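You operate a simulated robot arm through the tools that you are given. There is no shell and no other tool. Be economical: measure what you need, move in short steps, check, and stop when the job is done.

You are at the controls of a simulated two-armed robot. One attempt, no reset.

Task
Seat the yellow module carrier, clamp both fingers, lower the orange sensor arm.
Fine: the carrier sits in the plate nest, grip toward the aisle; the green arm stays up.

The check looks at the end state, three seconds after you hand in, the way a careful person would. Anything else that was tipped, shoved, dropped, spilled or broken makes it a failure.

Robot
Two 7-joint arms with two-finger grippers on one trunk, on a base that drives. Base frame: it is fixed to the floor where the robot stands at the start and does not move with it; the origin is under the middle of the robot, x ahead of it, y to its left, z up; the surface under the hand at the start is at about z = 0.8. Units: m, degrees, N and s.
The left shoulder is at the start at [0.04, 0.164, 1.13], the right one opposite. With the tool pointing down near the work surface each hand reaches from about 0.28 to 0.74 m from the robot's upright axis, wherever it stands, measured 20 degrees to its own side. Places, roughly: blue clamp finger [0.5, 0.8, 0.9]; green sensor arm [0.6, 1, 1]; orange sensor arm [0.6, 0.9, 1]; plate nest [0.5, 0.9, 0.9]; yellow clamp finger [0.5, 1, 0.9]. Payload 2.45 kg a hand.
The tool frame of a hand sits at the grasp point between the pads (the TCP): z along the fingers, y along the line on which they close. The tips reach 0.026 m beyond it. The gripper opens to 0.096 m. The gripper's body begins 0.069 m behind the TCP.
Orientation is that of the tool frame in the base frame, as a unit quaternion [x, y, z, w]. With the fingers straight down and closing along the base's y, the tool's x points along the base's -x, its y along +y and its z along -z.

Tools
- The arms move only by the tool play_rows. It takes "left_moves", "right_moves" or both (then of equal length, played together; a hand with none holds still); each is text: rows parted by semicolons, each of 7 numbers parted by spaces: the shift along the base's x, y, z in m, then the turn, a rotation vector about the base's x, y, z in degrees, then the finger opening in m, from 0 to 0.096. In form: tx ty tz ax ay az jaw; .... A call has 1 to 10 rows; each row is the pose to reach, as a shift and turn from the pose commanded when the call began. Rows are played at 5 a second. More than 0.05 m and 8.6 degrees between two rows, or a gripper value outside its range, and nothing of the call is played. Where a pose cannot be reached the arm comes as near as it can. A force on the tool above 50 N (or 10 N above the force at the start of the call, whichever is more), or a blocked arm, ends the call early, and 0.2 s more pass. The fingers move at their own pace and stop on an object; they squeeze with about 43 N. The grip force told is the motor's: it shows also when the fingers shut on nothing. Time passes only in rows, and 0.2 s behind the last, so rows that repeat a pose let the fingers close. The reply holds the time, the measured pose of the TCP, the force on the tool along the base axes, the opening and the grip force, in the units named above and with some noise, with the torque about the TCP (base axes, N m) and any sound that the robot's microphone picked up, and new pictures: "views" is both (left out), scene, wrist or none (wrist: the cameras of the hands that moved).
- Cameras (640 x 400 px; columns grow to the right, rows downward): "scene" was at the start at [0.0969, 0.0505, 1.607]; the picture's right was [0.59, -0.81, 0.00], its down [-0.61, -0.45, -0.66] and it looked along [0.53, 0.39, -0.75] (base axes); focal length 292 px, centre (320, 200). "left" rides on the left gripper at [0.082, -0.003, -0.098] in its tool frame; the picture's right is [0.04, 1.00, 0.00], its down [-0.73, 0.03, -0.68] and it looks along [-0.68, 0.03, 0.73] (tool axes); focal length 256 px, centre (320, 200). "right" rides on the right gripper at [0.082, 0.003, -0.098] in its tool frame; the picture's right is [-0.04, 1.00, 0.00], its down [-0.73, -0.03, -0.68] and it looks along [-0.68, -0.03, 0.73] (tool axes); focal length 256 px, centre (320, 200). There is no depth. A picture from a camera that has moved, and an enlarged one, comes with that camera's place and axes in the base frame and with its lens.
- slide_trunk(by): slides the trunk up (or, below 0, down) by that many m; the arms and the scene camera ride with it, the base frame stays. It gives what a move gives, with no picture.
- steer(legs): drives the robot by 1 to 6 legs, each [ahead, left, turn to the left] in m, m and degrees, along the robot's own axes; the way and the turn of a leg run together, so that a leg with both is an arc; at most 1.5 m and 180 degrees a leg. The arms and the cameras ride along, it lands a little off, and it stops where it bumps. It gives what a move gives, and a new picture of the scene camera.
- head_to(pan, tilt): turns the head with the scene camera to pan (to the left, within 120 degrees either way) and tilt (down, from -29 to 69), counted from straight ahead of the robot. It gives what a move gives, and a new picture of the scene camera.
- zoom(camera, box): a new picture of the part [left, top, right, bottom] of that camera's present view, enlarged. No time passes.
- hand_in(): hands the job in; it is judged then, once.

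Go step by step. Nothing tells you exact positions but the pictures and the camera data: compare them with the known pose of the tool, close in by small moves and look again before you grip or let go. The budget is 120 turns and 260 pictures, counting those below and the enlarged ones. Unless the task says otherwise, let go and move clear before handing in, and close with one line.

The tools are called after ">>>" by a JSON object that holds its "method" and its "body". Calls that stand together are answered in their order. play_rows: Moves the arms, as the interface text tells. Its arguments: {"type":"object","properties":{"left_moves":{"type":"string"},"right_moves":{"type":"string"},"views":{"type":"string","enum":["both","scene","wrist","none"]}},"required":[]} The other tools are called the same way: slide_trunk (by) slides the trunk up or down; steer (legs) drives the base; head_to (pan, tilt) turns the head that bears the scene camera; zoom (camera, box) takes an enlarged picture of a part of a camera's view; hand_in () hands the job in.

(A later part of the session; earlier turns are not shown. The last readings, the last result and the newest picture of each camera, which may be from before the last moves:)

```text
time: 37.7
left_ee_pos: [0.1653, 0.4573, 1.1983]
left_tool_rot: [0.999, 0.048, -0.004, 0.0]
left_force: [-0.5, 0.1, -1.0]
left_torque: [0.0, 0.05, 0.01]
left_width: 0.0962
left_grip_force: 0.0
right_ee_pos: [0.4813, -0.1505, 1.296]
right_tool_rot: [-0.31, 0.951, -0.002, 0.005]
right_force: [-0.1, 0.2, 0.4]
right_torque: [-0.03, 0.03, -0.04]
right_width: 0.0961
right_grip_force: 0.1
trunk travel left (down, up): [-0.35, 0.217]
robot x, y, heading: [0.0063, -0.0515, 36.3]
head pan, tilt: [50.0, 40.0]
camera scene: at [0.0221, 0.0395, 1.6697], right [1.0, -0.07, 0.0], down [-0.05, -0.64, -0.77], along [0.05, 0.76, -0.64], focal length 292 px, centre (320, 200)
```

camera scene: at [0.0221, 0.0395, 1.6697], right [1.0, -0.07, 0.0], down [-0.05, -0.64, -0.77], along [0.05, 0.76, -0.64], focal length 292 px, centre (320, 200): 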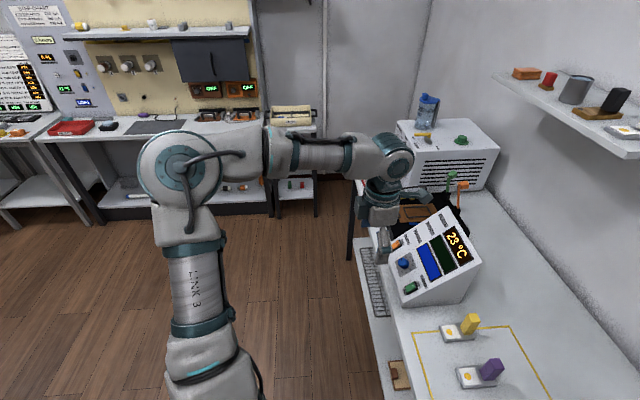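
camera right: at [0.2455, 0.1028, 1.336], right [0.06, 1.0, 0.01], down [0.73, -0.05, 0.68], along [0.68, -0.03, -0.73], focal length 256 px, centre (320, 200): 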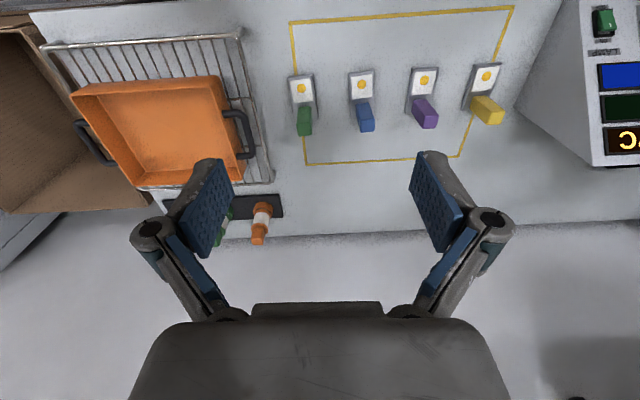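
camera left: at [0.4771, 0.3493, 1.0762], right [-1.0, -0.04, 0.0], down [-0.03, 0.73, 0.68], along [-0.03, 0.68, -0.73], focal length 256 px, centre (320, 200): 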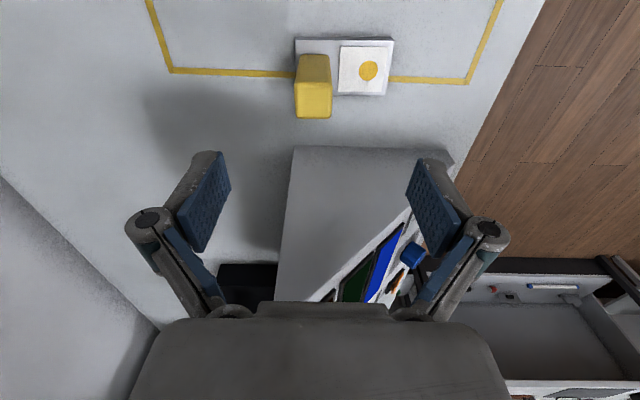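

>>> {"method": "play_rows", "body": {"left_moves": ".045 -.01 0 0 0 -2 .096;.09 -.02 0 0 0 -4 .096;.135 -.03 0 0 0 -5.5 .096;.18 -.03 0 0 0 -5.5 .096;.225 -.03 0 0 0 -5.5 .096;.27 -.03 0 0 0 -5.5 .096;.31 -.03 0 0 0 -5.5 .096;.31 -.03 -.05 0 0 -5.5 .096;.31 -.03 -.1 0 0 -5.5 .096;.31 -.03 -.15 0 0 -5.5 .096"}}

```text
time: 39.9
left_ee_pos: [0.3353, 0.5222, 1.0939]
left_tool_rot: [1.0, -0.003, -0.003, 0.003]
left_force: [0.2, 0.6, 0.0]
left_torque: [0.01, 0.0, 0.02]
left_width: 0.0962
left_grip_force: 0.0
left hand out of reach, approached as far as the arm can: row 1, 2, 3, 4, 5, 6, 7, 8, 9, 10
right_ee_pos: [0.4797, -0.1502, 1.2967]
right_tool_rot: [-0.309, 0.951, -0.002, 0.006]
right_force: [-0.4, 0.2, -0.6]
right_torque: [0.0, 0.02, 0.02]
right_width: 0.0962
right_grip_force: 0.0
trunk travel left (down, up): [-0.35, 0.217]
robot x, y, heading: [0.0098, -0.0504, 36.3]
head pan, tilt: [50.0, 40.0]
camera scene: at [0.0229, 0.0427, 1.6695], right [1.0, -0.07, 0.0], down [-0.05, -0.64, -0.76], along [0.05, 0.76, -0.64], focal length 292 px, centre (320, 200)
camera left: at [0.4169, 0.5268, 1.1935], right [0.03, -1.0, 0.0], down [-0.73, -0.02, 0.68], along [-0.68, -0.03, -0.73], focal length 256 px, centre (320, 200)
```

scene: 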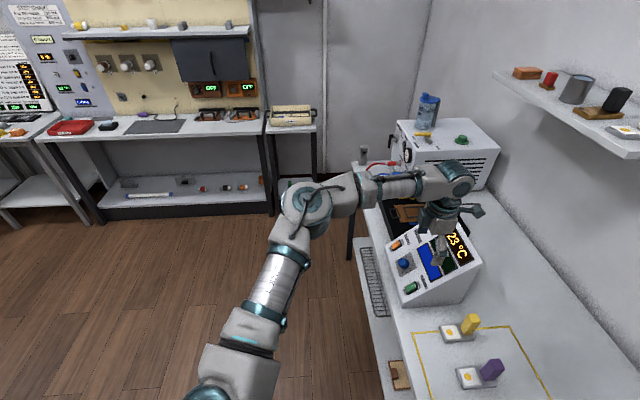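
left: 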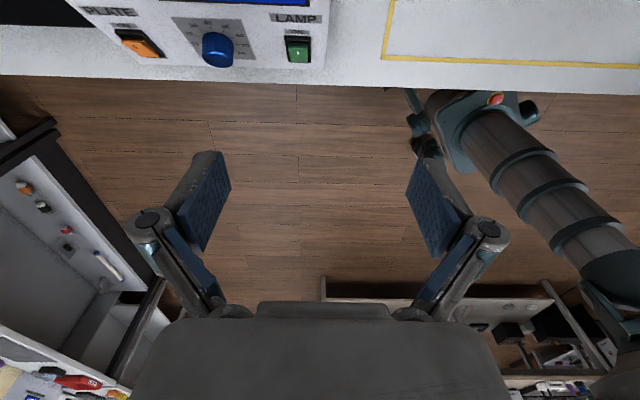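

With yaw 180 the arm cannot reach the carrier. Instead I'll pick with yaw +90 with the robot turned, and place with yaw −90. The supply box stands far enough back (x>0.5, y>1.08) for the camera.

>>> {"method": "play_rows", "body": {"left_moves": "0 -.02 .02 0 0 -8.5 .096;0 -.04 .04 0 0 -17 .096;0 -.06 .06 0 0 -25.5 .096;0 -.08 .06 0 0 -34 .096;0 -.1 .06 0 0 -42.5 .096;.02 -.1 .06 0 0 -51 .096;.04 -.1 .06 0 0 -59.5 .096;.06 -.1 .06 0 0 -68 .096;.08 -.1 .06 0 0 -76.5 .096;.1 -.1 .06 0 0 -85 .096", "views": "scene"}}

```text
time: 42.1
left_ee_pos: [0.3419, 0.4315, 1.1317]
left_tool_rot: [0.736, -0.677, -0.002, -0.002]
left_force: [0.9, -0.5, 0.2]
left_torque: [0.01, -0.03, 0.01]
left_width: 0.0961
left_grip_force: 0.1
left hand out of reach, approached as far as the arm can: row 6, 7, 8, 9, 10
right_ee_pos: [0.479, -0.1506, 1.2971]
right_tool_rot: [-0.31, 0.951, -0.002, 0.006]
right_force: [0.3, -0.1, -0.5]
right_torque: [-0.03, 0.02, 0.03]
right_width: 0.0959
right_grip_force: 0.0
trunk travel left (down, up): [-0.35, 0.217]
robot x, y, heading: [0.0099, -0.0454, 36.1]
head pan, tilt: [50.0, 40.0]
camera scene: at [0.0226, 0.0414, 1.6696], right [1.0, -0.07, 0.0], down [-0.05, -0.64, -0.77], along [0.05, 0.76, -0.64], focal length 292 px, centre (320, 200)
```

scene: 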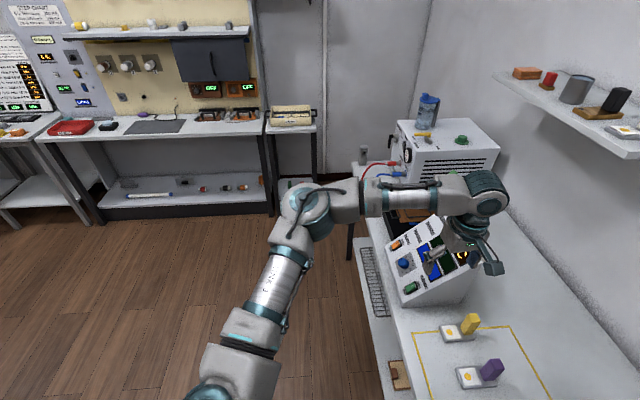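

Reach ends about 20° to the arm's own side, so the left arm will stay cramped by the panel here. I'll switch to the right arm, whose elbow swings to the free side: turn back, park the left arm, then drive left.

>>> {"method": "play_rows", "body": {"left_moves": "-.02 0 .04 0 0 0 .096;-.04 0 .08 0 0 0 .096;-.05 0 .12 0 0 0 .096", "views": "none"}}

>>> {"method": "steer", "body": {"legs": [[0, 0, -36.2]]}}

>>> {"method": "play_rows", "body": {"left_moves": "-.03 .03 0 0 0 -8 .096;-.06 .06 0 0 0 -16 .096;-.09 .09 0 0 0 -24 .096;-.12 .12 0 0 0 -32 .096;-.15 .15 0 0 0 -40 .096;-.18 .18 0 0 0 -48 .096;-.2 .2 0 0 0 -54 .096", "views": "scene"}}

```text
time: 42.9
left_ee_pos: [0.2832, 0.4354, 1.2488]
left_tool_rot: [0.737, -0.676, -0.003, -0.002]
left_force: [-1.2, 0.0, 0.4]
left_torque: [0.01, -0.01, 0.0]
left_width: 0.0958
left_grip_force: 0.0
right_ee_pos: [0.4793, -0.1512, 1.2973]
right_tool_rot: [-0.31, 0.951, -0.002, 0.007]
right_force: [0.1, 0.7, 1.0]
right_torque: [-0.01, -0.01, 0.0]
right_width: 0.0957
right_grip_force: 0.1
trunk travel left (down, up): [-0.35, 0.217]
robot x, y, heading: [0.0039, -0.0496, 36.3]
head pan, tilt: [50.0, 40.0]
```

```text
time: 45.0
left_ee_pos: [0.5167, 0.1749, 1.2484]
left_tool_rot: [-0.487, 0.873, 0.001, 0.003]
left_force: [0.4, -0.2, -0.4]
left_torque: [-0.02, 0.01, 0.03]
left_width: 0.096
left_grip_force: 0.1
right_ee_pos: [0.3232, -0.41, 1.2978]
right_tool_rot: [0.005, 1.0, -0.004, 0.005]
right_force: [-0.4, 0.6, 0.2]
right_torque: [-0.04, 0.01, -0.02]
right_width: 0.0961
right_grip_force: 0.1
trunk travel left (down, up): [-0.35, 0.217]
robot x, y, heading: [0.005, -0.0487, -0.6]
head pan, tilt: [50.0, 40.0]
camera scene: at [0.073, 0.0154, 1.6696], right [0.76, -0.65, 0.0], down [-0.42, -0.49, -0.76], along [0.5, 0.58, -0.64], focal length 292 px, centre (320, 200)
```

scene: 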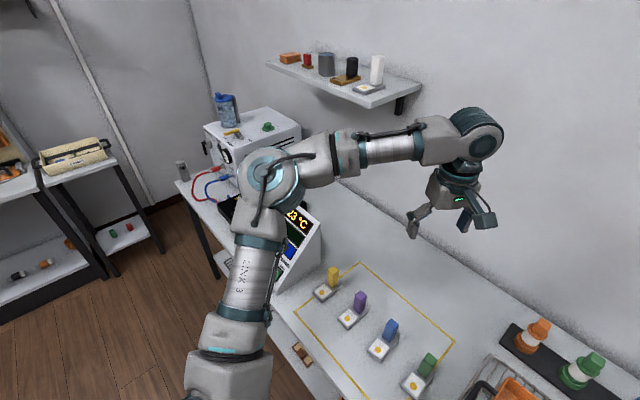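

```text
time: 46.6
left_ee_pos: [0.3111, 0.3781, 1.2479]
left_tool_rot: [-0.035, 0.999, -0.002, 0.002]
left_force: [0.1, 0.4, 0.2]
left_torque: [-0.02, 0.03, 0.0]
left_width: 0.0963
left_grip_force: 0.0
right_ee_pos: [0.3205, -0.409, 1.3]
right_tool_rot: [0.006, 1.0, -0.005, 0.007]
right_force: [-0.7, 0.2, 0.0]
right_torque: [-0.03, 0.02, -0.01]
right_width: 0.0961
right_grip_force: 0.1
trunk travel left (down, up): [-0.35, 0.217]
robot x, y, heading: [0.0054, -0.0485, -0.6]
head pan, tilt: [50.0, 40.0]
camera scene: at [0.0699, 0.018, 1.6696], right [0.76, -0.65, 0.0], down [-0.42, -0.49, -0.76], along [0.5, 0.58, -0.64], focal length 292 px, centre (320, 200)
```

scene: 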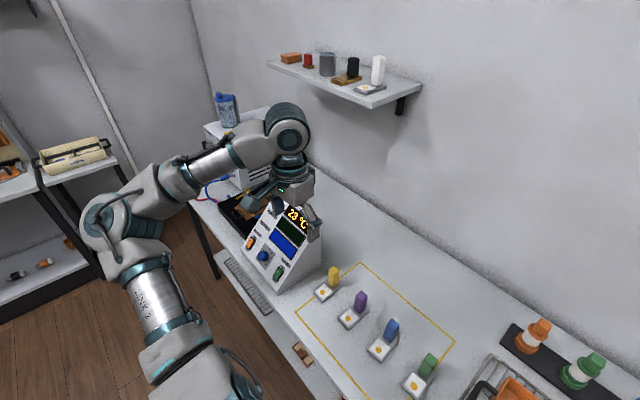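

>>> {"method": "steer", "body": {"legs": [[0, 0.72, 0.6]]}}

>>> {"method": "head_to", "body": {"pan": -5, "tilt": 50}}

```text
time: 50.7
left_ee_pos: [0.3144, 1.1102, 1.2524]
left_tool_rot: [-0.04, 0.999, 0.005, 0.003]
left_force: [-0.3, 0.9, 1.0]
left_torque: [-0.09, -0.03, -0.06]
left_width: 0.0961
left_grip_force: 0.1
right_ee_pos: [0.3308, 0.3215, 1.2944]
right_tool_rot: [0.003, 1.0, 0.002, 0.006]
right_force: [0.2, 0.7, -0.6]
right_torque: [-0.06, -0.02, 0.03]
right_width: 0.0962
right_grip_force: 0.1
trunk travel left (down, up): [-0.35, 0.217]
robot x, y, heading: [0.0158, 0.6956, -0.3]
head pan, tilt: [50.0, 40.0]
camera scene: at [0.0769, 0.7436, 1.6703], right [0.76, -0.65, -0.01], down [-0.42, -0.48, -0.77], along [0.49, 0.59, -0.64], focal length 292 px, centre (320, 200)
```

scene: 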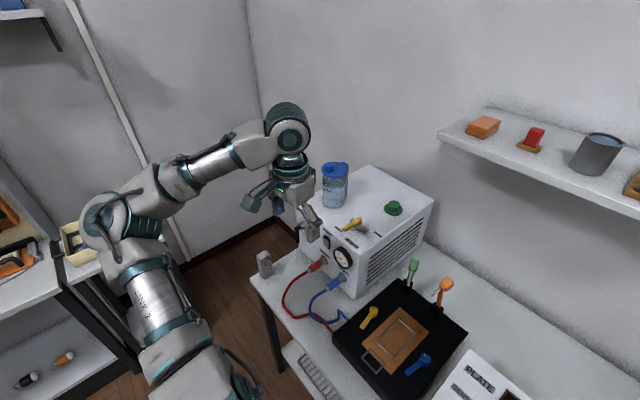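

```text
time: 51.9
left_ee_pos: [0.3144, 1.1271, 1.248]
left_tool_rot: [-0.039, 0.999, -0.001, 0.003]
left_force: [-0.3, 0.5, 0.8]
left_torque: [-0.05, 0.02, 0.0]
left_width: 0.0963
left_grip_force: 0.0
right_ee_pos: [0.3289, 0.3407, 1.3003]
right_tool_rot: [0.003, 1.0, -0.006, 0.007]
right_force: [0.3, 0.7, 0.5]
right_torque: [-0.01, 0.0, 0.04]
right_width: 0.0963
right_grip_force: 0.0
trunk travel left (down, up): [-0.35, 0.217]
robot x, y, heading: [0.0106, 0.6963, -0.2]
head pan, tilt: [-5.0, 50.0]
camera scene: at [0.0989, 0.6904, 1.6554], right [-0.09, -1.0, 0.0], down [-0.76, 0.07, -0.64], along [0.64, -0.06, -0.77], focal length 292 px, centre (320, 200)
```

scene: 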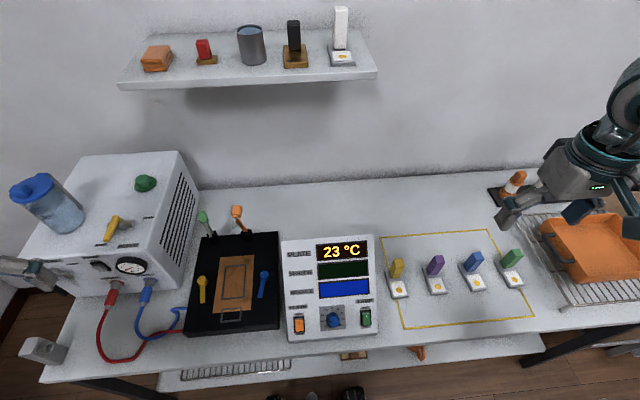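

Now the view is clear and the right arm has free space. I'll move it over the yellow carrier, turning to yaw +90.

>>> {"method": "play_rows", "body": {"right_moves": ".015 .008 0 0 0 8.3 .096;.03 .016 0 0 0 16.6 .096;.045 .024 0 0 0 24.9 .096;.06 .032 0 0 0 33.2 .096;.075 .04 0 0 0 41.5 .096;.09 .048 0 0 0 49.8 .096;.105 .056 0 0 0 58.1 .096;.12 .064 -.04 0 0 66.4 .096;.135 .075 -.08 0 0 74.7 .096;.148 .085 -.12 0 0 83 .096"}}

```text
time: 54.1
left_ee_pos: [0.3143, 1.1255, 1.2481]
left_tool_rot: [-0.04, 0.999, -0.001, 0.003]
left_force: [-0.1, -0.2, 0.2]
left_torque: [-0.02, 0.01, -0.01]
left_width: 0.0962
left_grip_force: 0.2
right_ee_pos: [0.3415, 0.5392, 1.1557]
right_tool_rot: [-0.658, 0.753, 0.001, 0.008]
right_force: [-0.1, 0.0, 0.1]
right_torque: [-0.02, 0.02, -0.02]
right_width: 0.0962
right_grip_force: 0.0
right hand out of reach, approached as far as the arm can: row 5, 6, 7, 8, 9, 10
trunk travel left (down, up): [-0.35, 0.217]
robot x, y, heading: [0.012, 0.6942, -0.3]
head pan, tilt: [-5.0, 50.0]
camera scene: at [0.1001, 0.6968, 1.6554], right [-0.09, -1.0, 0.01], down [-0.76, 0.07, -0.64], along [0.64, -0.06, -0.77], focal length 292 px, centre (320, 200)
camera right: at [0.3266, 0.4576, 1.2521], right [-0.98, 0.17, -0.01], down [0.12, 0.72, 0.69], along [0.13, 0.68, -0.73], focal length 256 px, centre (320, 200)
```

scene: 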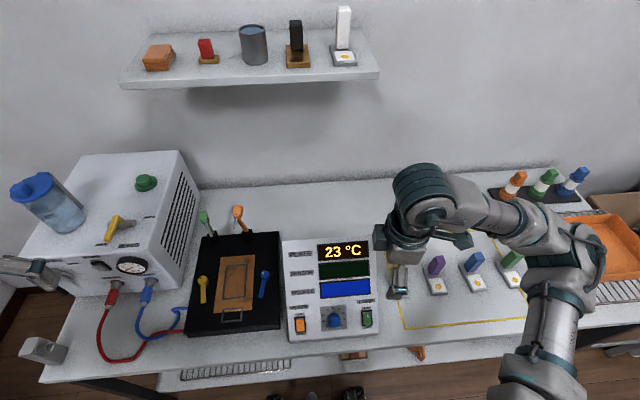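
right: 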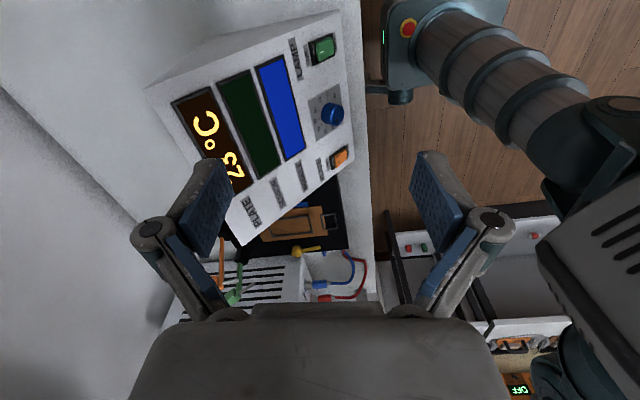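

Yaw +90 isn't within this arm's range here. I'll come back to a neutral yaw and see how far it turns the other way.

>>> {"method": "play_rows", "body": {"right_moves": "0 -.02 .02 0 0 -8.5 .096;0 -.04 .04 0 0 -17 .096;0 -.06 .06 0 0 -25.5 .096;0 -.08 .06 0 0 -34 .096;0 -.1 .06 0 0 -42.5 .096;.02 -.1 .06 0 0 -51 .096;.04 -.1 .06 0 0 -59.5 .096;.06 -.1 .06 0 0 -68 .096;.08 -.1 .06 0 0 -76.5 .096;.1 -.11 .06 0 0 -82 .096", "views": "none"}}

>>> {"method": "play_rows", "body": {"right_moves": "0 0 0 0 0 -8.5 .096;.01 0 0 0 0 -17 .096;.02 0 0 0 0 -25.5 .096;.03 0 0 0 0 -34 .096;.035 0 0 0 0 -42.5 .096;.035 0 0 0 0 -51 .096;.035 0 0 0 0 -59.5 .096;.035 0 0 0 0 -68 .096;.035 0 0 0 0 -76.5 .096;.035 0 0 0 0 -85 .096", "views": "none"}}

>>> {"method": "play_rows", "body": {"right_moves": "0 0 0 0 0 -8.5 .096;0 0 0 0 0 -17 .096;0 0 0 0 0 -25.5 .096;0 0 0 0 0 -34 .096;0 0 0 0 0 -42.5 .096;0 0 0 0 0 -51 .096;0 0 0 0 0 -59.5 .096;0 0 0 0 0 -68 .096;0 0 0 0 0 -76.5 .096;0 0 0 0 0 -85 .096", "views": "scene"}}

```text
time: 56.3
left_ee_pos: [0.3151, 1.1198, 1.2488]
left_tool_rot: [-0.041, 0.999, 0.001, 0.002]
left_force: [-0.7, -0.1, -0.6]
left_torque: [-0.02, 0.04, -0.02]
left_width: 0.0961
left_grip_force: 0.0
right_ee_pos: [0.4498, 0.4239, 1.218]
right_tool_rot: [-0.004, 1.0, -0.004, 0.008]
right_force: [-0.3, 0.0, 0.6]
right_torque: [0.03, 0.03, 0.02]
right_width: 0.096
right_grip_force: 0.0
trunk travel left (down, up): [-0.35, 0.217]
robot x, y, heading: [0.0119, 0.6955, -0.4]
head pan, tilt: [-5.0, 50.0]
```

```text
time: 58.5
left_ee_pos: [0.3145, 1.1221, 1.2485]
left_tool_rot: [-0.04, 0.999, 0.0, 0.002]
left_force: [-1.1, -0.3, 0.4]
left_torque: [0.01, 0.01, -0.01]
left_width: 0.0961
left_grip_force: 0.1
right_ee_pos: [0.485, 0.4247, 1.2208]
right_tool_rot: [0.672, 0.74, -0.009, 0.003]
right_force: [-0.6, -1.3, 0.0]
right_torque: [0.06, -0.04, -0.01]
right_width: 0.0958
right_grip_force: 0.1
trunk travel left (down, up): [-0.35, 0.217]
robot x, y, heading: [0.0123, 0.6957, -0.4]
head pan, tilt: [-5.0, 50.0]
```

```text
time: 60.7
left_ee_pos: [0.3138, 1.1222, 1.2482]
left_tool_rot: [-0.04, 0.999, 0.0, 0.002]
left_force: [-0.5, -0.8, 0.7]
left_torque: [0.01, 0.0, 0.01]
left_width: 0.0963
left_grip_force: 0.0
right_ee_pos: [0.4867, 0.4264, 1.2203]
right_tool_rot: [0.996, 0.091, -0.008, -0.002]
right_force: [-0.1, 0.3, -0.2]
right_torque: [0.01, -0.03, 0.0]
right_width: 0.096
right_grip_force: 0.1
trunk travel left (down, up): [-0.35, 0.217]
robot x, y, heading: [0.0142, 0.6962, -0.4]
head pan, tilt: [-5.0, 50.0]
camera scene: at [0.1002, 0.69, 1.6553], right [-0.09, -1.0, 0.0], down [-0.76, 0.07, -0.64], along [0.64, -0.06, -0.77], focal length 292 px, centre (320, 200)
```

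scene: 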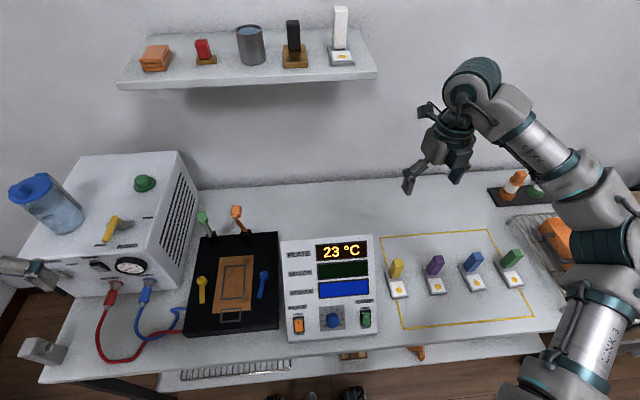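

The right arm reaches yaw −170 over the carrier, so picking at 180 and placing at 0 will work. I'll finish the turn and descend part way.

>>> {"method": "play_rows", "body": {"right_moves": "-.004 0 -.04 0 0 -5 .096;-.009 0 -.08 0 0 -10.4 .096;-.009 0 -.12 0 0 -10.4 .096;-.009 0 -.16 0 0 -10.4 .096;-.009 0 -.2 0 0 -10.4 .096;-.009 0 -.23 0 0 -10.4 .096;-.009 0 -.23 0 0 -10.4 .096"}}

>>> {"method": "zoom", "body": {"camera": "scene", "box": [330, 180, 490, 320]}}

```text
time: 62.3
left_ee_pos: [0.3138, 1.1221, 1.249]
left_tool_rot: [-0.04, 0.999, 0.001, 0.004]
left_force: [-0.5, -0.1, 0.1]
left_torque: [0.0, -0.02, 0.02]
left_width: 0.096
left_grip_force: 0.1
right_ee_pos: [0.4743, 0.4251, 0.9882]
right_tool_rot: [1.0, 0.002, -0.008, -0.002]
right_force: [0.3, -0.3, 0.5]
right_torque: [-0.01, -0.02, 0.0]
right_width: 0.0961
right_grip_force: 0.1
trunk travel left (down, up): [-0.35, 0.217]
robot x, y, heading: [0.0132, 0.6955, -0.5]
head pan, tilt: [-5.0, 50.0]
camera scene: at [0.0999, 0.6898, 1.6554], right [-0.09, -1.0, 0.0], down [-0.76, 0.07, -0.64], along [0.64, -0.06, -0.77], focal length 292 px, centre (320, 200)
camera right: at [0.558, 0.4219, 1.0858], right [-0.04, -1.0, -0.01], down [-0.72, 0.02, 0.69], along [-0.69, 0.03, -0.72], focal length 256 px, centre (320, 200)
```

scene: 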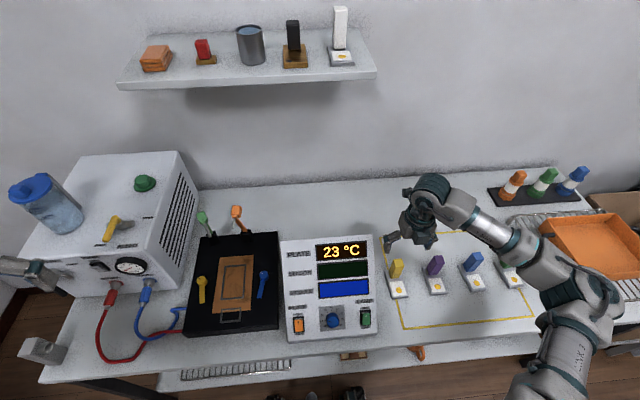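
right: 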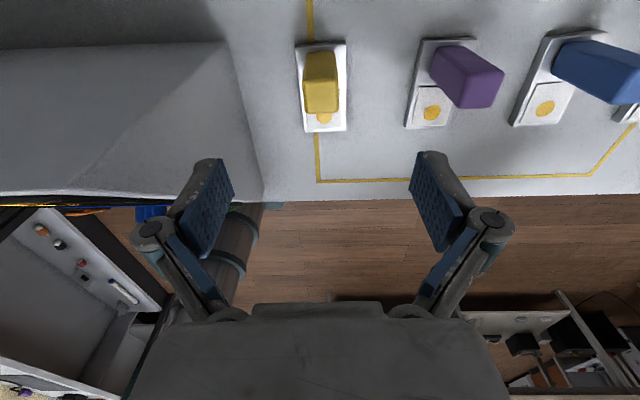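

```text
2.86 times, centred on (410, 250) of scene
camera zoom: at [0.0999, 0.6898, 1.6554], right [-0.09, -1.0, 0.0], down [-0.76, 0.07, -0.64], along [0.64, -0.06, -0.77], focal length 835 px, centre (63, 57)
```

zoom: 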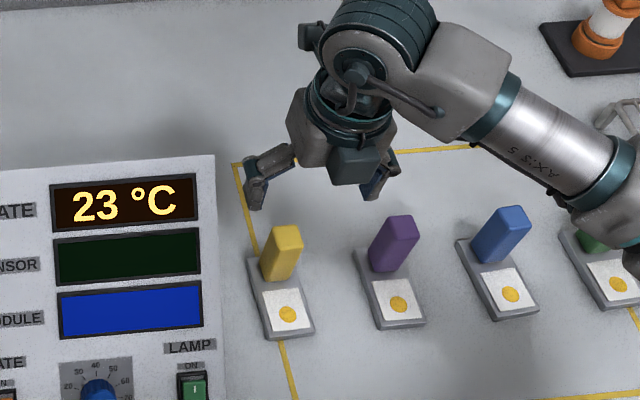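

The tab is centred between the fingers. I'll descend to about z 0.868.

>>> {"method": "play_rows", "body": {"right_moves": ".003 0 -.03 0 0 0 .096;.003 0 -.06 0 0 0 .096;.003 0 -.09 0 0 0 .096;.003 0 -.12 0 0 0 .096;.003 0 -.12 0 0 0 .096"}}

>>> {"method": "zoom", "body": {"camera": "scene", "box": [330, 180, 490, 320]}}

```text
time: 63.5
left_ee_pos: [0.3149, 1.1226, 1.2492]
left_tool_rot: [-0.04, 0.999, 0.0, 0.004]
left_force: [-0.4, -0.8, 0.2]
left_torque: [0.0, -0.02, -0.01]
left_width: 0.096
left_grip_force: 0.0
right_ee_pos: [0.475, 0.4257, 0.8694]
right_tool_rot: [1.0, 0.002, -0.008, -0.003]
right_force: [0.1, 0.1, 0.2]
right_torque: [0.01, -0.02, -0.04]
right_width: 0.0959
right_grip_force: 0.0
trunk travel left (down, up): [-0.35, 0.217]
robot x, y, heading: [0.0127, 0.6915, -0.2]
head pan, tilt: [-5.0, 50.0]
camera scene: at [0.0996, 0.6899, 1.6554], right [-0.09, -1.0, 0.0], down [-0.76, 0.07, -0.64], along [0.64, -0.06, -0.77], focal length 292 px, centre (320, 200)
camera right: at [0.5592, 0.423, 0.966], right [-0.04, -1.0, 0.0], down [-0.72, 0.02, 0.69], along [-0.69, 0.03, -0.72], focal length 256 px, centre (320, 200)
```

scene: 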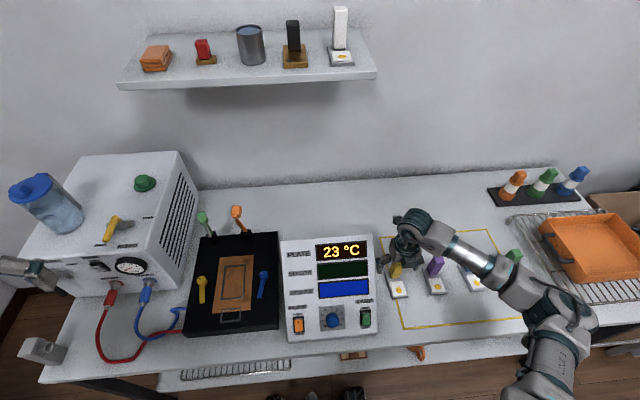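
right: 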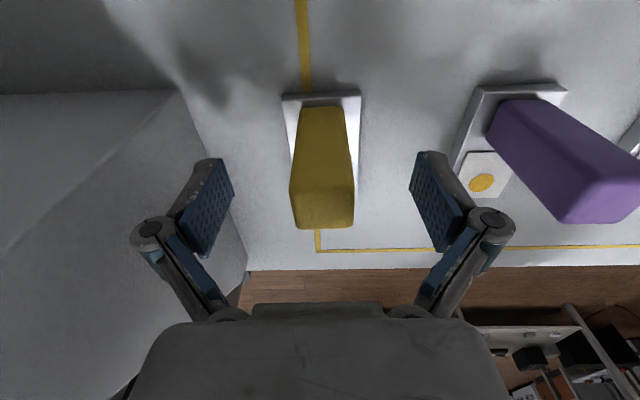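

```text
2.86 times, centred on (410, 250) of scene
camera zoom: at [0.0996, 0.6899, 1.6554], right [-0.09, -1.0, 0.0], down [-0.76, 0.07, -0.64], along [0.64, -0.06, -0.77], focal length 835 px, centre (63, 57)
```

zoom: 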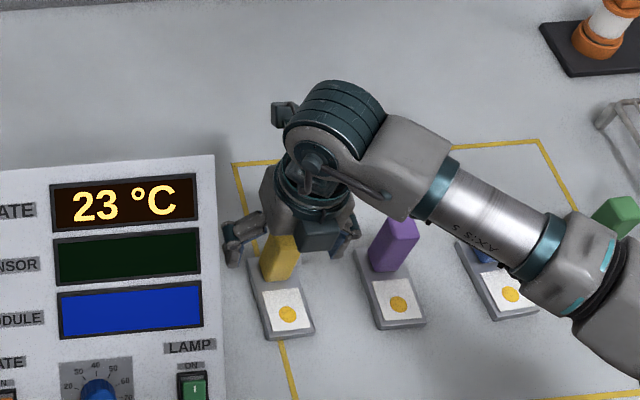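

>>> {"method": "play_rows", "body": {"right_moves": "0 0 -.003 0 0 0 .05;0 0 -.003 0 0 0 .02;0 0 -.003 0 0 0 .01;0 0 -.003 0 0 0 .01;0 0 -.003 0 0 0 .01", "views": "wrist"}}

```text
time: 64.7
left_ee_pos: [0.3136, 1.1214, 1.2496]
left_tool_rot: [-0.04, 0.999, 0.001, 0.002]
left_force: [0.6, -1.5, 0.5]
left_torque: [0.03, 0.0, 0.0]
left_width: 0.096
left_grip_force: 0.1
right_ee_pos: [0.4784, 0.426, 0.8674]
right_tool_rot: [1.0, 0.002, -0.007, -0.003]
right_force: [0.9, -1.1, 2.4]
right_torque: [0.0, -0.18, 0.01]
right_width: 0.0273
right_grip_force: 42.9
trunk travel left (down, up): [-0.35, 0.217]
robot x, y, heading: [0.0132, 0.6972, -0.2]
head pan, tilt: [-5.0, 50.0]
camera right: at [0.5608, 0.423, 0.9635], right [-0.04, -1.0, -0.01], down [-0.72, 0.02, 0.69], along [-0.69, 0.03, -0.72], focal length 256 px, centre (320, 200)
```

right: 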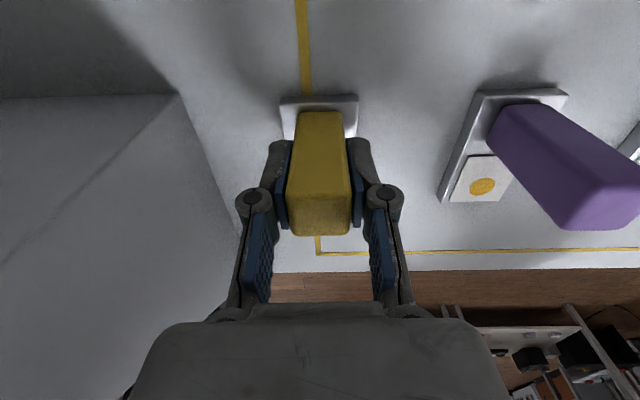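

The grip holds the tab at 27 mm wide. I'll lift straight up.

>>> {"method": "play_rows", "body": {"right_moves": "0 0 .03 0 0 0 .01;0 0 .07 0 0 0 .01;0 0 .11 0 0 0 .01;0 0 .15 0 0 0 .01;0 0 .19 0 0 0 .01;0 0 .23 0 0 0 .01;0 0 .27 0 0 0 .01;0 0 .3 0 0 0 .01"}}

```text
time: 66.5
left_ee_pos: [0.3135, 1.1232, 1.2498]
left_tool_rot: [-0.04, 0.999, 0.0, 0.004]
left_force: [0.4, -0.4, 0.7]
left_torque: [0.03, 0.0, 0.03]
left_width: 0.0959
left_grip_force: 0.0
right_ee_pos: [0.4814, 0.4278, 1.1672]
right_tool_rot: [1.0, 0.002, -0.007, -0.003]
right_force: [0.0, 0.3, 0.4]
right_torque: [-0.02, -0.01, 0.02]
right_width: 0.0099
right_grip_force: 0.0
trunk travel left (down, up): [-0.35, 0.217]
robot x, y, heading: [0.0115, 0.6979, -0.7]
head pan, tilt: [-5.0, 50.0]
camera scene: at [0.0997, 0.6907, 1.6554], right [-0.09, -1.0, 0.0], down [-0.76, 0.07, -0.64], along [0.64, -0.06, -0.77], focal length 292 px, centre (320, 200)
camera right: at [0.5638, 0.4239, 1.2645], right [-0.04, -1.0, 0.0], down [-0.72, 0.02, 0.69], along [-0.69, 0.03, -0.72], focal length 256 px, centre (320, 200)
```

scene: 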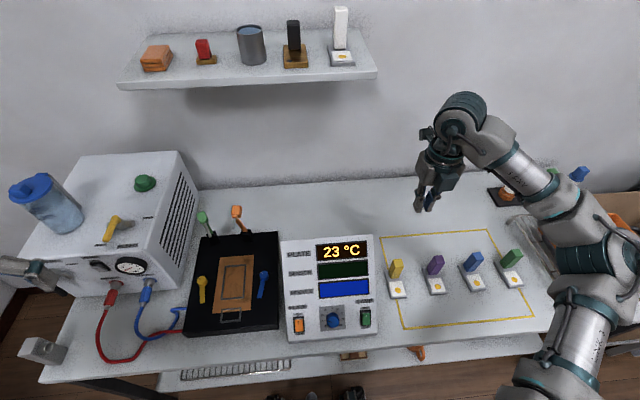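
right: 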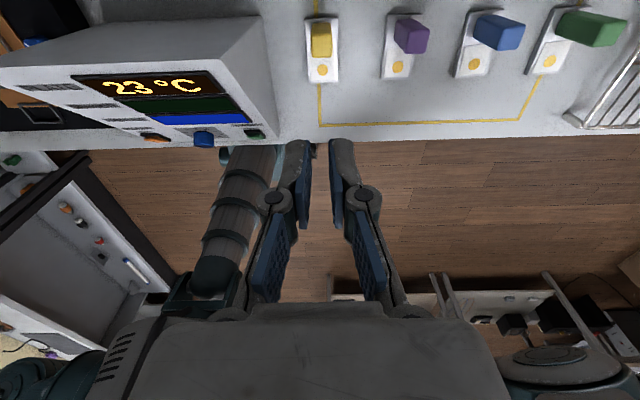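

The tab slipped out of the fingers; the carrier stands where it was. I'll open and go back down deeper.

>>> {"method": "play_rows", "body": {"right_moves": "0 0 0 0 0 0 .096;0 0 -.04 0 0 0 .096;0 0 -.08 0 0 0 .096;0 0 -.12 0 0 0 .096;-.002 0 -.16 0 0 0 .096;-.004 0 -.2 0 0 0 .096;-.004 0 -.2 0 0 0 .096", "views": "wrist"}}

>>> {"method": "zoom", "body": {"camera": "right", "box": [240, 30, 400, 180]}}

```text
time: 68.1
left_ee_pos: [0.3138, 1.1231, 1.249]
left_tool_rot: [-0.04, 0.999, 0.0, 0.004]
left_force: [0.0, 0.2, 0.0]
left_torque: [0.0, 0.04, 0.0]
left_width: 0.0961
left_grip_force: 0.1
right_ee_pos: [0.478, 0.4282, 0.9699]
right_tool_rot: [1.0, 0.002, -0.008, -0.003]
right_force: [-0.1, 0.0, -0.7]
right_torque: [0.02, 0.01, 0.01]
right_width: 0.0963
right_grip_force: 0.1
trunk travel left (down, up): [-0.35, 0.217]
robot x, y, heading: [0.013, 0.6959, -0.2]
head pan, tilt: [-5.0, 50.0]
camera right: at [0.5615, 0.4243, 1.0656], right [-0.04, -1.0, -0.01], down [-0.72, 0.02, 0.69], along [-0.69, 0.03, -0.72], focal length 256 px, centre (320, 200)
```

right: 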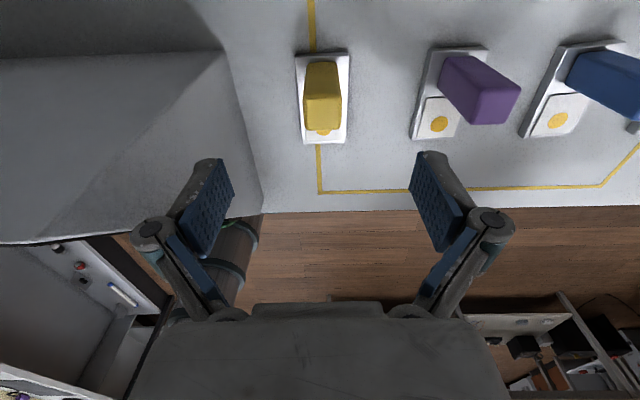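

```text
2.67 times, centred on (320, 105) of right
camera zoom: at [0.5615, 0.4243, 1.0656], right [-0.04, -1.0, -0.01], down [-0.72, 0.02, 0.69], along [-0.69, 0.03, -0.72], focal length 683 px, centre (320, 453)
```

zoom: 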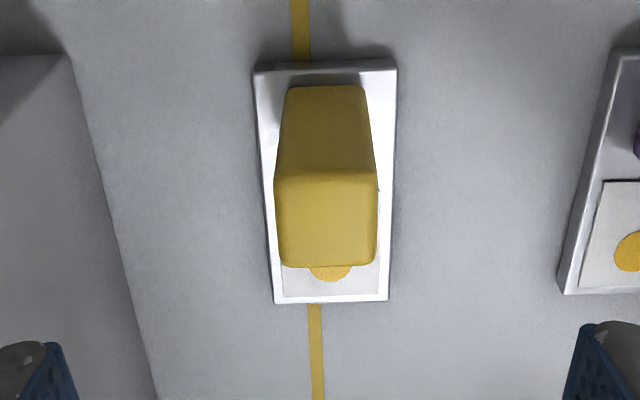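

>>> {"method": "play_rows", "body": {"right_moves": ".001 -.002 -.04 0 0 0 .096;.001 -.002 -.08 0 0 0 .096;.001 -.002 -.11 0 0 0 .096;.001 -.002 -.123 0 0 0 .096;.001 -.002 -.123 0 0 0 .05;.001 -.002 -.123 0 0 0 0;.001 -.002 -.123 0 0 0 0;.001 -.002 -.123 0 0 0 0;.001 -.002 -.123 0 0 0 0;.001 -.002 -.123 0 0 0 0", "views": "wrist"}}

>>> {"method": "play_rows", "body": {"right_moves": "0 0 .004 0 0 0 0;0 0 .01 0 0 0 0;0 0 .018 0 0 0 0;0 0 .028 0 0 0 0;0 0 .04 0 0 0 0", "views": "wrist"}}

```text
time: 70.3
left_ee_pos: [0.3148, 1.1223, 1.2489]
left_tool_rot: [-0.04, 0.999, 0.0, 0.003]
left_force: [-0.5, -0.2, -0.1]
left_torque: [0.03, 0.0, 0.01]
left_width: 0.0962
left_grip_force: 0.2
right_ee_pos: [0.4777, 0.424, 0.8436]
right_tool_rot: [1.0, 0.002, -0.007, -0.003]
right_force: [-0.5, -0.6, 0.8]
right_torque: [-0.04, -0.09, -0.02]
right_width: 0.0274
right_grip_force: 42.9
trunk travel left (down, up): [-0.35, 0.217]
robot x, y, heading: [0.0124, 0.6942, -0.3]
head pan, tilt: [-5.0, 50.0]
camera right: at [0.5615, 0.4211, 0.9408], right [-0.04, -1.0, -0.01], down [-0.72, 0.02, 0.69], along [-0.69, 0.03, -0.72], focal length 256 px, centre (320, 200)
```

right: 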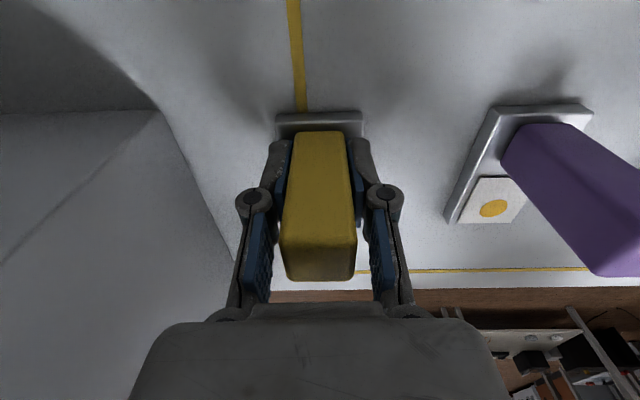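

```text
time: 71.5
left_ee_pos: [0.3138, 1.1224, 1.25]
left_tool_rot: [-0.04, 0.999, 0.0, 0.003]
left_force: [-0.8, 0.6, 0.2]
left_torque: [0.02, 0.02, -0.01]
left_width: 0.0958
left_grip_force: 0.1
right_ee_pos: [0.4758, 0.4235, 0.8844]
right_tool_rot: [1.0, 0.001, -0.008, -0.003]
right_force: [-0.1, 0.1, -1.9]
right_torque: [0.04, -0.05, 0.0]
right_width: 0.0273
right_grip_force: 42.8
trunk travel left (down, up): [-0.35, 0.217]
robot x, y, heading: [0.0138, 0.6968, -0.4]
head pan, tilt: [-5.0, 50.0]
camera right: at [0.5594, 0.42, 0.981], right [-0.04, -1.0, 0.0], down [-0.72, 0.02, 0.69], along [-0.69, 0.03, -0.72], focal length 256 px, centre (320, 200)
```

right: 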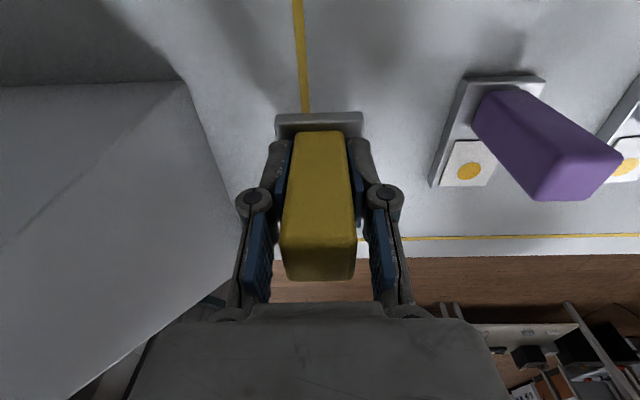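

The carrier now rises with the hand. I'll lift on gently to a travel height.

>>> {"method": "play_rows", "body": {"right_moves": "0 0 .025 0 0 0 0;0 0 .05 0 0 0 0;0 0 .08 0 0 0 0;0 0 .11 0 0 0 0;0 0 .14 0 0 0 0;0 0 .17 0 0 0 0;0 0 .2 0 0 0 0;0 0 .23 0 0 0 0;0 0 .26 0 0 0 0", "views": "wrist"}}

```text
time: 73.5
left_ee_pos: [0.3138, 1.1228, 1.2483]
left_tool_rot: [-0.04, 0.999, 0.0, 0.003]
left_force: [0.1, 0.8, -0.2]
left_torque: [0.01, 0.01, -0.01]
left_width: 0.0958
left_grip_force: 0.0
right_ee_pos: [0.4775, 0.4231, 1.1445]
right_tool_rot: [1.0, 0.002, -0.009, -0.002]
right_force: [0.9, 0.0, -1.6]
right_torque: [0.0, -0.03, 0.0]
right_width: 0.0273
right_grip_force: 42.9
trunk travel left (down, up): [-0.35, 0.217]
robot x, y, heading: [0.0117, 0.6947, -0.4]
head pan, tilt: [-5.0, 50.0]
camera right: at [0.5607, 0.4208, 1.2408], right [-0.04, -1.0, 0.0], down [-0.72, 0.02, 0.69], along [-0.69, 0.03, -0.72], focal length 256 px, centre (320, 200)
```

right: 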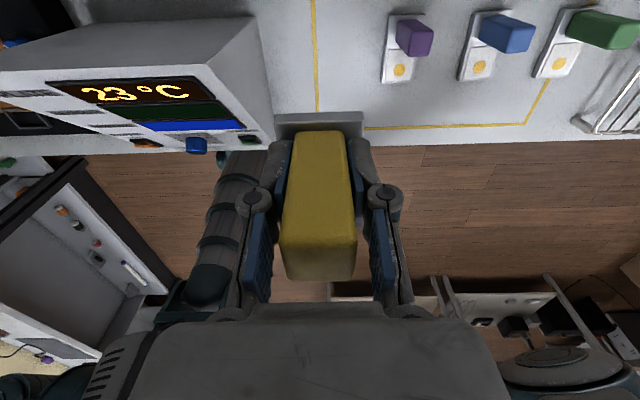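

>>> {"method": "play_rows", "body": {"right_moves": "0 0 .01 0 0 8 0;0 0 .02 0 0 16 0;0 0 .03 0 0 24 0;0 0 .04 0 0 32 0;0 0 .04 0 0 40 0;0 0 .04 0 0 48 0;0 0 .04 0 0 56 0;0 0 .04 0 0 64 0;0 0 .04 0 0 72 0;0 0 .04 0 0 80 0", "views": "none"}}

>>> {"method": "play_rows", "body": {"right_moves": "0 0 0 0 0 8 0;0 0 0 0 0 16 0;0 0 0 0 0 24 0;0 0 0 0 0 32 0;0 0 0 0 0 40 0;0 0 0 0 0 48 0;0 0 0 0 0 56 0;0 0 0 0 0 64 0;0 0 0 0 0 72 0;0 0 0 0 0 80 0", "views": "none"}}

>>> {"method": "play_rows", "body": {"right_moves": "0 0 0 0 0 7 0;0 0 0 0 0 14 0;0 0 0 0 0 20.4 0;-.02 0 0 0 0 20.4 0", "views": "both"}}

```text
time: 75.7
left_ee_pos: [0.3135, 1.1234, 1.2488]
left_tool_rot: [-0.041, 0.999, 0.0, 0.002]
left_force: [-0.1, -0.2, -1.3]
left_torque: [-0.02, -0.01, 0.01]
left_width: 0.096
left_grip_force: 0.1
right_ee_pos: [0.4767, 0.4229, 1.1828]
right_tool_rot: [0.764, 0.646, -0.008, 0.002]
right_force: [-0.8, -0.4, -2.4]
right_torque: [0.01, 0.02, 0.03]
right_width: 0.0272
right_grip_force: 42.7
trunk travel left (down, up): [-0.35, 0.217]
robot x, y, heading: [0.0099, 0.6954, -0.0]
head pan, tilt: [-5.0, 50.0]
```

```text
time: 77.9
left_ee_pos: [0.3141, 1.1218, 1.2488]
left_tool_rot: [-0.041, 0.999, 0.001, 0.002]
left_force: [0.4, 0.6, -0.9]
left_torque: [0.01, -0.04, 0.01]
left_width: 0.0961
left_grip_force: 0.1
right_ee_pos: [0.475, 0.4225, 1.184]
right_tool_rot: [0.171, 0.985, -0.005, 0.006]
right_force: [-1.0, -0.1, -2.2]
right_torque: [0.0, -0.03, -0.04]
right_width: 0.0273
right_grip_force: 43.4
trunk travel left (down, up): [-0.35, 0.217]
robot x, y, heading: [0.0123, 0.6956, -0.2]
head pan, tilt: [-5.0, 50.0]
```

```text
time: 78.9
left_ee_pos: [0.3138, 1.1237, 1.2489]
left_tool_rot: [-0.04, 0.999, 0.0, 0.004]
left_force: [0.0, -0.2, -0.2]
left_torque: [0.0, 0.0, 0.01]
left_width: 0.0962
left_grip_force: 0.0
right_ee_pos: [0.4531, 0.4253, 1.1834]
right_tool_rot: [-0.006, 1.0, -0.004, 0.008]
right_force: [0.0, 0.2, -1.6]
right_torque: [0.01, 0.03, 0.0]
right_width: 0.0275
right_grip_force: 42.7
trunk travel left (down, up): [-0.35, 0.217]
robot x, y, heading: [0.0094, 0.6948, -0.6]
head pan, tilt: [-5.0, 50.0]
camera scene: at [0.0988, 0.6894, 1.6554], right [-0.09, -1.0, 0.0], down [-0.76, 0.07, -0.64], along [0.64, -0.06, -0.77], focal length 292 px, centre (320, 200)
camera right: at [0.3706, 0.4276, 1.2812], right [0.03, 1.0, -0.01], down [0.72, -0.02, 0.69], along [0.69, -0.02, -0.72], focal length 256 px, centre (320, 200)
```

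scene: 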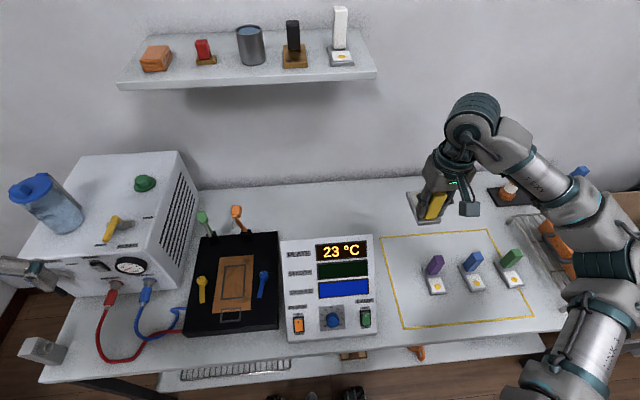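
right: 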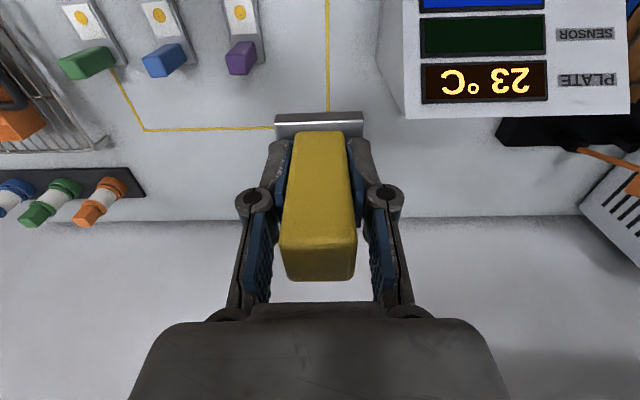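

The carrier is held well, grip now toward the aisle. Before driving further left I'll check the room around the left elbow.

>>> {"method": "head_to", "body": {"pan": 80, "tilt": 35}}

```text
time: 80.5
left_ee_pos: [0.3136, 1.1228, 1.2485]
left_tool_rot: [-0.04, 0.999, 0.0, 0.003]
left_force: [0.2, -0.5, 1.4]
left_torque: [0.02, 0.03, 0.03]
left_width: 0.096
left_grip_force: 0.1
right_ee_pos: [0.4554, 0.4254, 1.1837]
right_tool_rot: [-0.005, 1.0, -0.002, 0.007]
right_force: [0.0, 0.3, -1.6]
right_torque: [0.01, 0.02, -0.01]
right_width: 0.0272
right_grip_force: 42.7
trunk travel left (down, up): [-0.35, 0.217]
robot x, y, heading: [0.0126, 0.6957, -0.4]
head pan, tilt: [80.0, 35.0]
camera scene: at [0.0395, 0.7835, 1.6772], right [0.98, -0.18, 0.0], down [-0.11, -0.56, -0.82], along [0.15, 0.81, -0.57], focal length 292 px, centre (320, 200)
```

scene: 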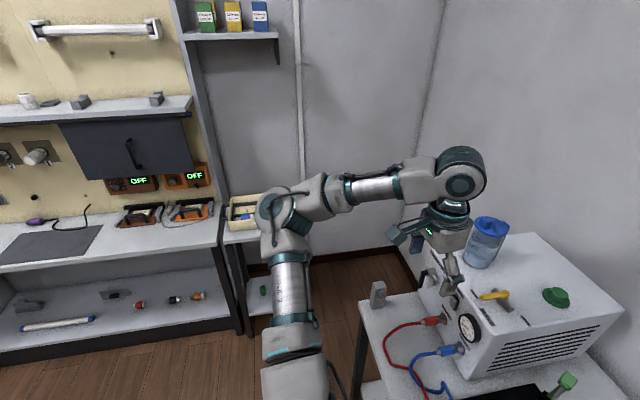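

There's room: the elbow would end near y 1.75, above the low side table and short of the wall. I'll drive left about 0.37.

>>> {"method": "steer", "body": {"legs": [[0, 0.38, 0.4]]}}

>>> {"method": "head_to", "body": {"pan": -10, "tilt": 50}}

```text
time: 83.0
left_ee_pos: [0.3195, 1.4941, 1.2523]
left_tool_rot: [-0.038, 0.999, 0.004, 0.002]
left_force: [0.5, 1.2, 0.1]
left_torque: [-0.03, 0.0, -0.01]
left_width: 0.0961
left_grip_force: 0.0
right_ee_pos: [0.4565, 0.7963, 1.1802]
right_tool_rot: [-0.004, 1.0, 0.001, 0.006]
right_force: [0.7, -0.9, -2.5]
right_torque: [0.05, 0.03, -0.02]
right_width: 0.0273
right_grip_force: 42.0
trunk travel left (down, up): [-0.35, 0.217]
robot x, y, heading: [0.017, 1.0809, -0.5]
head pan, tilt: [80.0, 35.0]
camera scene: at [0.0429, 1.1467, 1.6782], right [0.98, -0.18, -0.01], down [-0.11, -0.55, -0.83], along [0.15, 0.81, -0.56], focal length 292 px, centre (320, 200)
```

scene: 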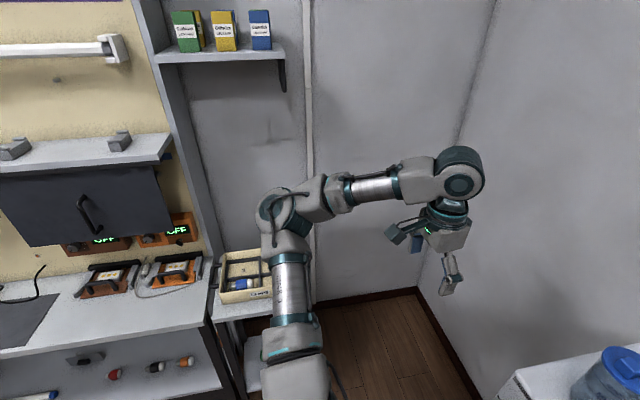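

```text
time: 84.6
left_ee_pos: [0.3166, 1.4953, 1.2522]
left_tool_rot: [-0.037, 0.999, 0.005, 0.003]
left_force: [-0.5, 0.3, 0.2]
left_torque: [-0.02, -0.02, 0.01]
left_width: 0.0959
left_grip_force: 0.2
right_ee_pos: [0.4545, 0.7959, 1.1829]
right_tool_rot: [-0.002, 1.0, 0.0, 0.007]
right_force: [0.4, -1.5, -2.3]
right_torque: [0.05, -0.03, -0.03]
right_width: 0.027
right_grip_force: 43.1
trunk travel left (down, up): [-0.35, 0.217]
robot x, y, heading: [0.0119, 1.0754, -0.3]
head pan, tilt: [-10.0, 50.0]
camera scene: at [0.1017, 1.0509, 1.6552], right [-0.18, -0.98, -0.01], down [-0.75, 0.14, -0.64], along [0.63, -0.11, -0.77], focal length 292 px, centre (320, 200)
```

scene: 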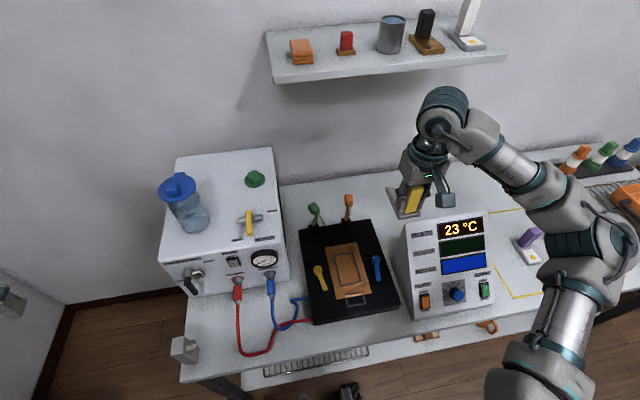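

>>> {"method": "zoom", "body": {"camera": "scene", "box": [290, 180, 410, 330]}}

>>> {"method": "zoom", "body": {"camera": "scene", "box": [315, 235, 385, 315]}}

```text
2.67 times, centred on (350, 255) of scene
camera zoom: at [0.1017, 1.0509, 1.6552], right [-0.18, -0.98, -0.01], down [-0.75, 0.14, -0.64], along [0.63, -0.11, -0.77], focal length 779 px, centre (240, 53)
```

zoom: 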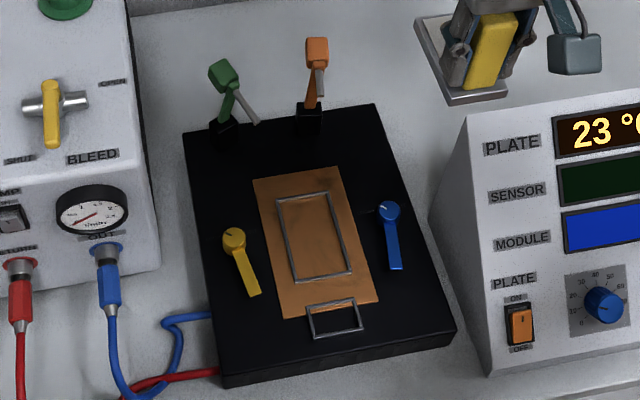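

```text
5.00 times, centred on (350, 275) of scene
camera zoom: at [0.1017, 1.0509, 1.6552], right [-0.18, -0.98, -0.01], down [-0.75, 0.14, -0.64], along [0.63, -0.11, -0.77], focal length 1461 px, centre (170, -175)
```

zoom: 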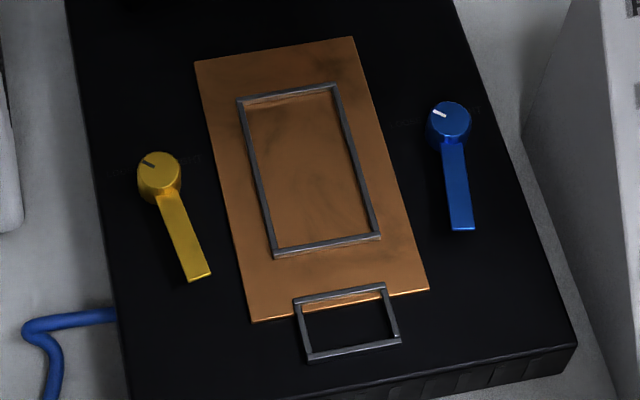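

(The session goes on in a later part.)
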